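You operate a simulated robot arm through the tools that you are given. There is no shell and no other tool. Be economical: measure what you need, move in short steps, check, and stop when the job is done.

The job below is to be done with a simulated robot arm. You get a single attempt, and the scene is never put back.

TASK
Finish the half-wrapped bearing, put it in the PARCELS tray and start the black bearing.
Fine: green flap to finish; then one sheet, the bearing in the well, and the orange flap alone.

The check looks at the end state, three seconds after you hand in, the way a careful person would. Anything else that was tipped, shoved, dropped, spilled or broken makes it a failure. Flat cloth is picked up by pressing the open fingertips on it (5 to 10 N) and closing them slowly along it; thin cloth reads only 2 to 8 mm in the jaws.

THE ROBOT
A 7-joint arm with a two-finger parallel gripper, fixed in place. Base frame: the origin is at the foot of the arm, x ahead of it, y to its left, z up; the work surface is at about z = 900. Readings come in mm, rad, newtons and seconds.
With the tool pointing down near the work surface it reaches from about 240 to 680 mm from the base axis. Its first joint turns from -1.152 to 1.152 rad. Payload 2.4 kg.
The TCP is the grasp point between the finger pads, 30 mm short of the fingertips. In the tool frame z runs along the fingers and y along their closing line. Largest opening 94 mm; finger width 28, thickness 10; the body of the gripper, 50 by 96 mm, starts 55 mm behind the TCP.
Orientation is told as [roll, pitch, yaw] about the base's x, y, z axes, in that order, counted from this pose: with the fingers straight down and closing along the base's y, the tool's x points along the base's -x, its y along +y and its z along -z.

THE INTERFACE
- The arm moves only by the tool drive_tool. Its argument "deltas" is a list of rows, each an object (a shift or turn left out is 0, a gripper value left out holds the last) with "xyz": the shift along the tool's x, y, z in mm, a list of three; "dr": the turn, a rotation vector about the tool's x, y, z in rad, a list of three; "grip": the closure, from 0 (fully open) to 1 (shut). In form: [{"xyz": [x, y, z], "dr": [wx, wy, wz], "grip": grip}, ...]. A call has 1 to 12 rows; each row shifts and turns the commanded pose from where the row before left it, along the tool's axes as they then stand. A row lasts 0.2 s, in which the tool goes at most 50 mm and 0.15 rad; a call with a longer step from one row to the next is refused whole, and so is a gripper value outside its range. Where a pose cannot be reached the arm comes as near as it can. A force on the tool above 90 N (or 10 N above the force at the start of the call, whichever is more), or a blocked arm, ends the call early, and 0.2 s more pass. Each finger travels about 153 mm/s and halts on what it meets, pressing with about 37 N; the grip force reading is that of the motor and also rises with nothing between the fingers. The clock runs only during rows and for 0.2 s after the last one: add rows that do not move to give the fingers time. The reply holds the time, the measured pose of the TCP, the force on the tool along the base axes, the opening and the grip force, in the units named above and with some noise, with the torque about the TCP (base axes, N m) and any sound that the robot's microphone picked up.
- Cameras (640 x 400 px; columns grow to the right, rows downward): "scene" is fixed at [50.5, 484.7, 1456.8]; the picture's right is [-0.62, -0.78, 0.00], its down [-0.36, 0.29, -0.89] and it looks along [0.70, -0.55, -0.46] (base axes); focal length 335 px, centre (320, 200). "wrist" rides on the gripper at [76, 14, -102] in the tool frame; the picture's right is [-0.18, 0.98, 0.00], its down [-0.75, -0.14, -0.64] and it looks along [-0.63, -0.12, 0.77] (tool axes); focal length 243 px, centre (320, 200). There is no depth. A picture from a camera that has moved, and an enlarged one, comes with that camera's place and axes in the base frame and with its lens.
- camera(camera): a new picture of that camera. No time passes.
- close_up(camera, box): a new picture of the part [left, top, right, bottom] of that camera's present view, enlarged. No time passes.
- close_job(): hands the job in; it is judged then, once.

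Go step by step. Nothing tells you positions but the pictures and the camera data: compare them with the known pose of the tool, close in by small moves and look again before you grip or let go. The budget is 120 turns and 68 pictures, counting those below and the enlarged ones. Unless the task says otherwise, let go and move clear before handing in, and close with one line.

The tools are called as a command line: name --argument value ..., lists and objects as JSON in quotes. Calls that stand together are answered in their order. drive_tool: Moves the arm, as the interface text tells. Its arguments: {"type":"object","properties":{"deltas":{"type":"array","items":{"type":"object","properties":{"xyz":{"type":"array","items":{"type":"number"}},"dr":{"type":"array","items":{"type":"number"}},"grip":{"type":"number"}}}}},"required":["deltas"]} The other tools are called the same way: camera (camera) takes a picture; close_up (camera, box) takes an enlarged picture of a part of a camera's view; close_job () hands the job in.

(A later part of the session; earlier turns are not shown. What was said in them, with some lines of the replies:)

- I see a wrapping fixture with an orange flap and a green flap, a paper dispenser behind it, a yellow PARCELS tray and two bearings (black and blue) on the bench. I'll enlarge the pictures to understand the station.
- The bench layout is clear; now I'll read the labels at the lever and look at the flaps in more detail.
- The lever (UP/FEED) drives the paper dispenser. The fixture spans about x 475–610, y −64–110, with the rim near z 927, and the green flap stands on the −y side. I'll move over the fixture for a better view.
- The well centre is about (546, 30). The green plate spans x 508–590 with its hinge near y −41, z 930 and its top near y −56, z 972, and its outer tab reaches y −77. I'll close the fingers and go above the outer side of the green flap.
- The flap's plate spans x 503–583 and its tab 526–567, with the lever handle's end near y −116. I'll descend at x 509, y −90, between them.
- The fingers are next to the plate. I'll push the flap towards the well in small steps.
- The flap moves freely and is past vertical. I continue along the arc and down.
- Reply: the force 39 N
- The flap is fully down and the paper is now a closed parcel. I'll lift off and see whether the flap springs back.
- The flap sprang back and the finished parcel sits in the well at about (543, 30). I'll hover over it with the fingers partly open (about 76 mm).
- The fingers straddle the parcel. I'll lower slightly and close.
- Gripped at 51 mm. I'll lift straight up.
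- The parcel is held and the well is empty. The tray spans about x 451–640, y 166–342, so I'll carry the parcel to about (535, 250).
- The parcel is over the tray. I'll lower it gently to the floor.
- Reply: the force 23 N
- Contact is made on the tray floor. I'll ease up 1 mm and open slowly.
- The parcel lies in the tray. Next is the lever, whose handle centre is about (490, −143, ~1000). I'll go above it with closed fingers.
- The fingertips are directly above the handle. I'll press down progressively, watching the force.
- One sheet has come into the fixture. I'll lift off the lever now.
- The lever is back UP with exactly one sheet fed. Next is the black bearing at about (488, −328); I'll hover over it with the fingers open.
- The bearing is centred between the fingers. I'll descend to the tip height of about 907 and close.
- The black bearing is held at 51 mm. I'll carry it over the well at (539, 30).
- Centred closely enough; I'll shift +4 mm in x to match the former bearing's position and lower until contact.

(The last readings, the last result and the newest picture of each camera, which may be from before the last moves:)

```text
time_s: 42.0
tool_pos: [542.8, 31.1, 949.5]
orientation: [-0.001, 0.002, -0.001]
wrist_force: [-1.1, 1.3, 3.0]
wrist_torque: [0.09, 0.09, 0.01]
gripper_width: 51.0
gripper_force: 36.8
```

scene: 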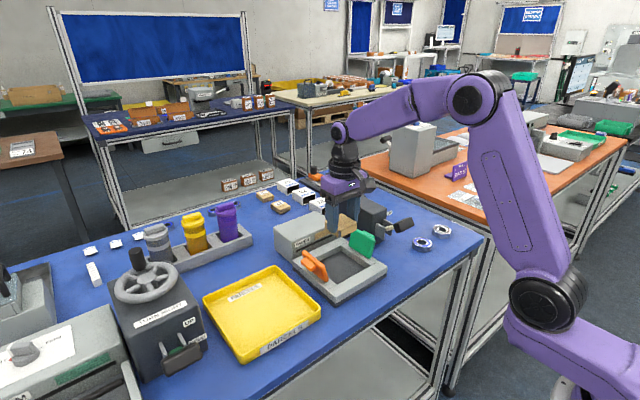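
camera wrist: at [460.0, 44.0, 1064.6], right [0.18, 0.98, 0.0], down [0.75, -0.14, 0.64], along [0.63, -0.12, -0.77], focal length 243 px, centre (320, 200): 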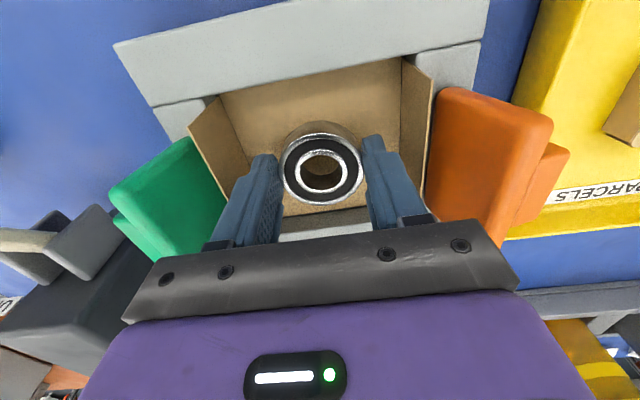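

The bearing is touching the paper. I'll open slowly (to about 66 mm, clear of the paper walls) and rise straight up.

drive_tool --deltas '[{"grip": 0.42}, {"grip": 0.36}, {"grip": 0.31}, {}, {"xyz": [0, 0, -10]}, {"xyz": [0, 0, -25]}, {"xyz": [0, 0, -40]}, {"xyz": [0, 0, -45]}, {"xyz": [20, 0, -20]}, {}]'

camera --camera "wrist"

close_up --camera "scene" --box '[230, 200, 390, 320]'

```text
time_s: 44.2
tool_pos: [521.6, 31.4, 1090.1]
orientation: [0.0, 0.0, -0.001]
wrist_force: [0.1, -0.8, -0.4]
wrist_torque: [0.02, 0.02, 0.01]
gripper_width: 64.8
gripper_force: 0.1
```

```text
24 pictures are left
camera wrist: at [444.4, 45.5, 1191.5], right [0.18, 0.98, 0.0], down [0.75, -0.14, 0.64], along [0.63, -0.12, -0.77], focal length 243 px, centre (320, 200)
```

wrist: 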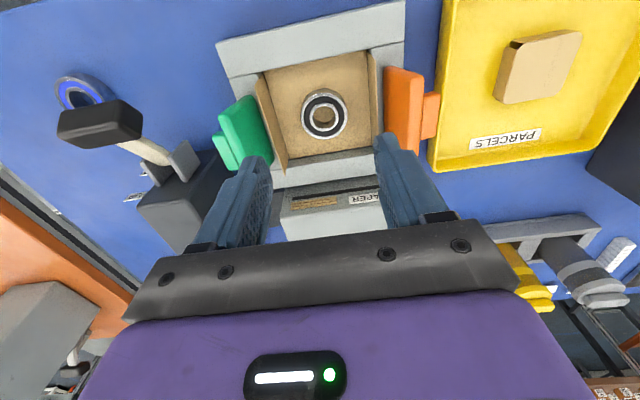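

```text
3.33 times, centred on (310, 260) of scene
camera zoom: at [50.5, 484.7, 1456.8], right [-0.62, -0.78, 0.0], down [-0.36, 0.29, -0.89], along [0.7, -0.55, -0.46], focal length 1117 px, centre (353, 0)
```

zoom: 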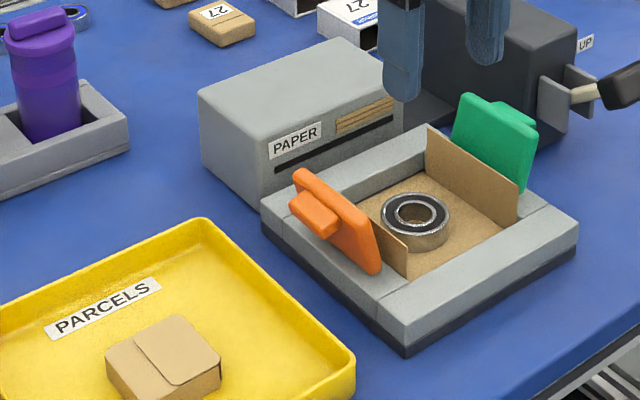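

The black bearing sits centred on its sheet. Now the orange flap mirrors the green one: I'll close the fingers and hover at x 509, y 150.

drive_tool --deltas '[{"xyz": [4, 40, 0], "grip": 1}, {"xyz": [4, 40, 0]}, {"xyz": [4, 39, 10]}, {"xyz": [0, 0, 30]}, {}]'

camera --camera "wrist"

close_up --camera "scene" --box '[230, 200, 390, 320]'

```text
time_s: 45.4
tool_pos: [510.4, 150.3, 1048.8]
orientation: [0.0, 0.0, 0.001]
wrist_force: [0.0, 0.1, 0.2]
wrist_torque: [0.03, -0.04, 0.0]
gripper_width: 0.4
gripper_force: 33.3
```

```text
22 pictures are left
camera wrist: at [432.9, 164.4, 1151.3], right [0.18, 0.98, 0.0], down [0.75, -0.14, 0.64], along [0.63, -0.12, -0.77], focal length 243 px, centre (320, 200)
```

wrist: 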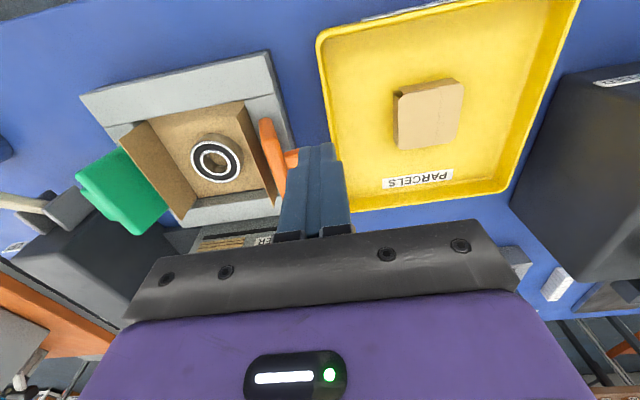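

```text
3.33 times, centred on (310, 260) of scene
camera zoom: at [50.5, 484.7, 1456.8], right [-0.62, -0.78, 0.0], down [-0.36, 0.29, -0.89], along [0.7, -0.55, -0.46], focal length 1117 px, centre (353, 0)
```

zoom: 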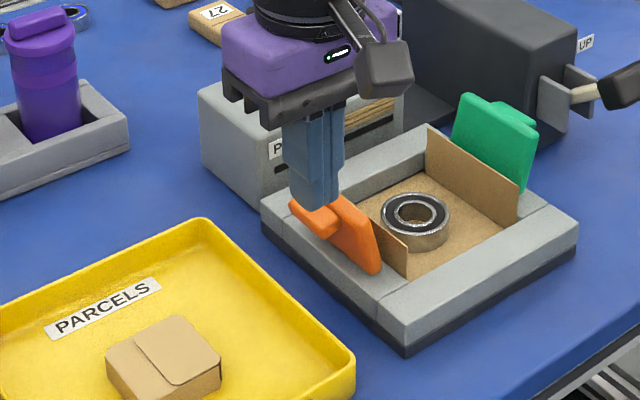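

Clear on both sides; descending to the push height.

drive_tool --deltas '[{"xyz": [1, 0, 20]}, {"xyz": [0, 0, 20]}, {"xyz": [0, 0, 10]}, {}]'

close_up --camera "wrist" --box '[160, 60, 480, 260]'

```text
time_s: 46.4
tool_pos: [509.2, 149.5, 998.9]
orientation: [-0.002, 0.0, 0.0]
wrist_force: [0.6, -0.7, 0.0]
wrist_torque: [-0.01, 0.01, -0.02]
gripper_width: 0.1
gripper_force: 33.2
```

```text
2.00 times, centred on (320, 160) of wrist
camera zoom: at [431.5, 164.5, 1101.0], right [0.18, 0.98, 0.0], down [0.75, -0.14, 0.64], along [0.63, -0.12, -0.77], focal length 485 px, centre (320, 280)
```

zoom: 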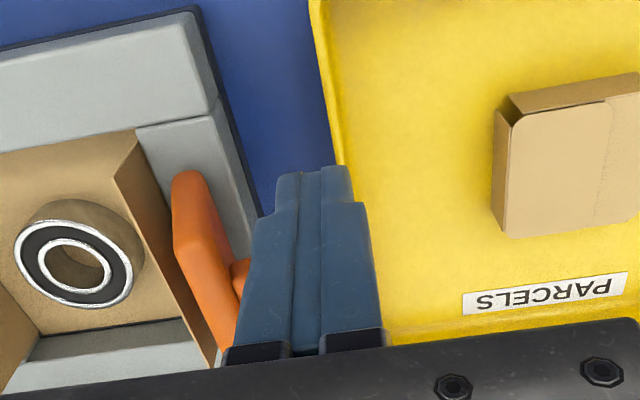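

Fingers are outside the orange plate, clear of the tray rim. Pushing it over the same way.

drive_tool --deltas '[{"xyz": [0, -8, 0]}, {"xyz": [0, -8, 0]}, {"xyz": [0, -7, 0]}, {"xyz": [0, -7, 0]}, {"xyz": [0, -6, 0]}, {"xyz": [0, -6, 0]}, {"xyz": [0, -6, 1]}, {}]'

close_up --camera "wrist" --box '[120, 40, 440, 240]'

```text
time_s: 48.2
tool_pos: [509.0, 103.3, 998.3]
orientation: [0.001, -0.001, 0.0]
wrist_force: [-0.6, 0.7, 1.3]
wrist_torque: [0.01, 0.02, 0.02]
gripper_width: 0.0
gripper_force: 33.7
```

```text
2.00 times, centred on (280, 140) of wrist
camera zoom: at [431.6, 116.3, 1100.4], right [0.18, 0.98, 0.0], down [0.75, -0.14, 0.64], along [0.63, -0.12, -0.77], focal length 485 px, centre (400, 320)
```

zoom: 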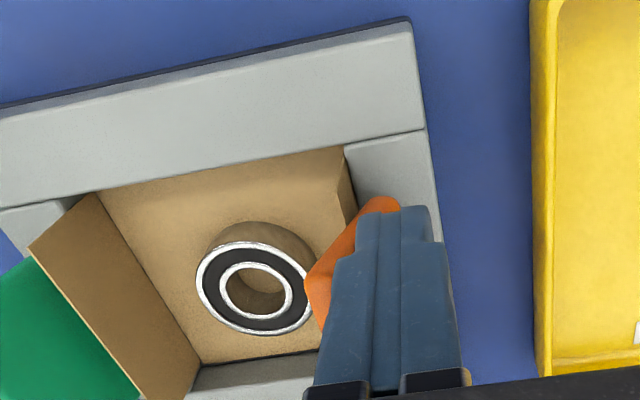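

drive_tool --deltas '[{"xyz": [0, -7, 4]}, {"xyz": [0, -5, 5]}, {"xyz": [0, -5, 5]}, {"xyz": [0, -2, 4]}, {"xyz": [0, -1, 2]}, {"xyz": [0, 0, 2]}, {}]'

close_up --camera "wrist" --box '[120, 40, 440, 240]'

```text
time_s: 49.8
tool_pos: [509.3, 80.2, 977.3]
orientation: [0.0, -0.002, -0.002]
wrist_force: [-8.2, -10.5, 36.7]
wrist_torque: [-0.26, 0.22, 0.02]
gripper_width: 0.1
gripper_force: 32.8
```

```text
2.00 times, centred on (280, 140) of wrist
camera zoom: at [431.4, 95.4, 1079.8], right [0.19, 0.98, 0.0], down [0.75, -0.14, 0.64], along [0.63, -0.12, -0.77], focal length 485 px, centre (400, 320)
```

zoom: 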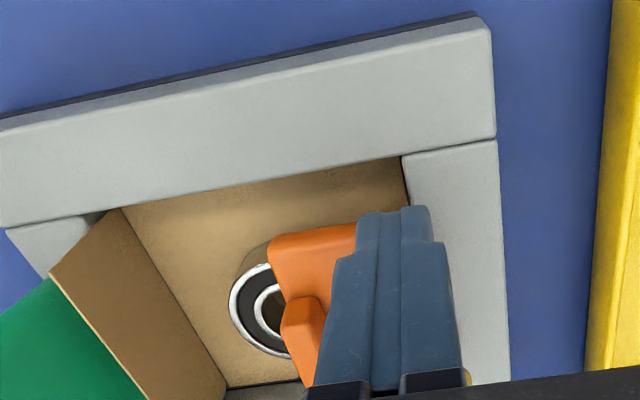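

The orange flap is fully down with the same reaction force as the green one. I'll lift off and move clear, then inspect.

drive_tool --deltas '[{"xyz": [0, 0, -10]}, {"xyz": [0, 2, -25]}, {"xyz": [0, 10, -35]}, {"xyz": [20, 0, -40]}, {"xyz": [30, 0, -35]}, {"xyz": [35, 0, -30]}, {}]'

close_up --camera "scene" --box '[230, 200, 390, 320]'

camera --camera "wrist"

camera --camera "scene"

```text
time_s: 51.4
tool_pos: [423.6, 93.0, 1151.3]
orientation: [0.0, 0.0, 0.0]
wrist_force: [0.0, -0.7, 0.5]
wrist_torque: [-0.01, 0.01, 0.04]
gripper_width: 0.0
gripper_force: 33.3
```

```text
3.33 times, centred on (310, 260) of scene
camera zoom: at [50.5, 484.7, 1456.8], right [-0.62, -0.78, 0.0], down [-0.36, 0.29, -0.89], along [0.7, -0.55, -0.46], focal length 1117 px, centre (353, 0)
```

zoom: 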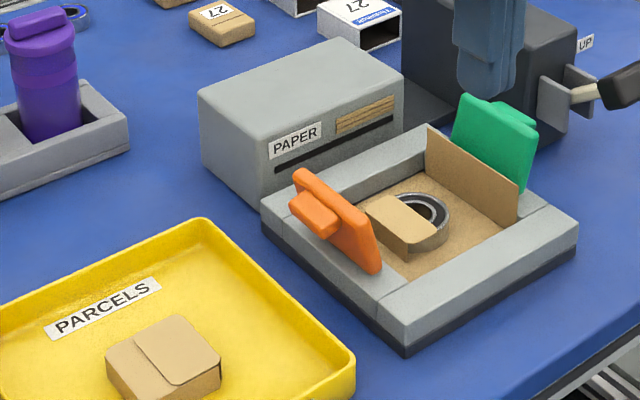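

```text
16 pictures are left
camera wrist: at [345.4, 108.0, 1254.4], right [0.18, 0.98, 0.0], down [0.75, -0.14, 0.64], along [0.63, -0.12, -0.77], focal length 243 px, centre (320, 200)
```

wrist: 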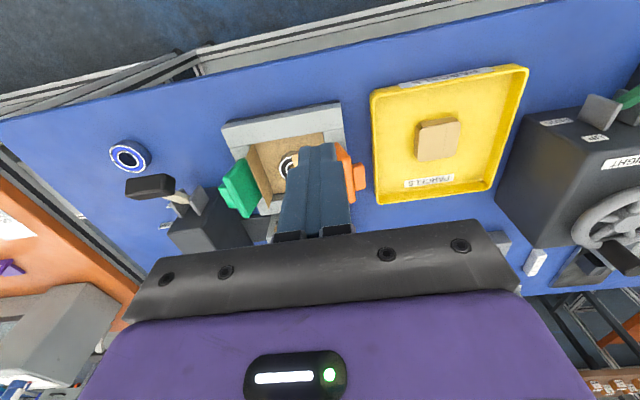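

```text
15 pictures are left
```

scene: 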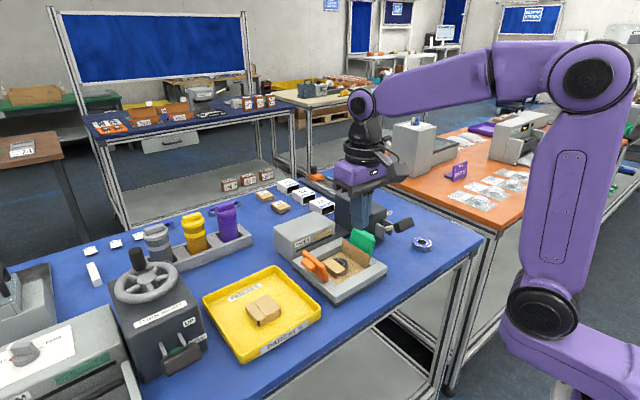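

Everything matches the request: the parcel is in the tray, one sheet is fed, the black bearing is in the well with only the orange side folded, and nothing else has moved. I'm handing in.

close_job

```text
The job is handed in.
```

The half-wrapped bearing is finished and in the PARCELS tray, and the black bearing is started: one sheet fed, bearing in the well, only the orange flap folded.
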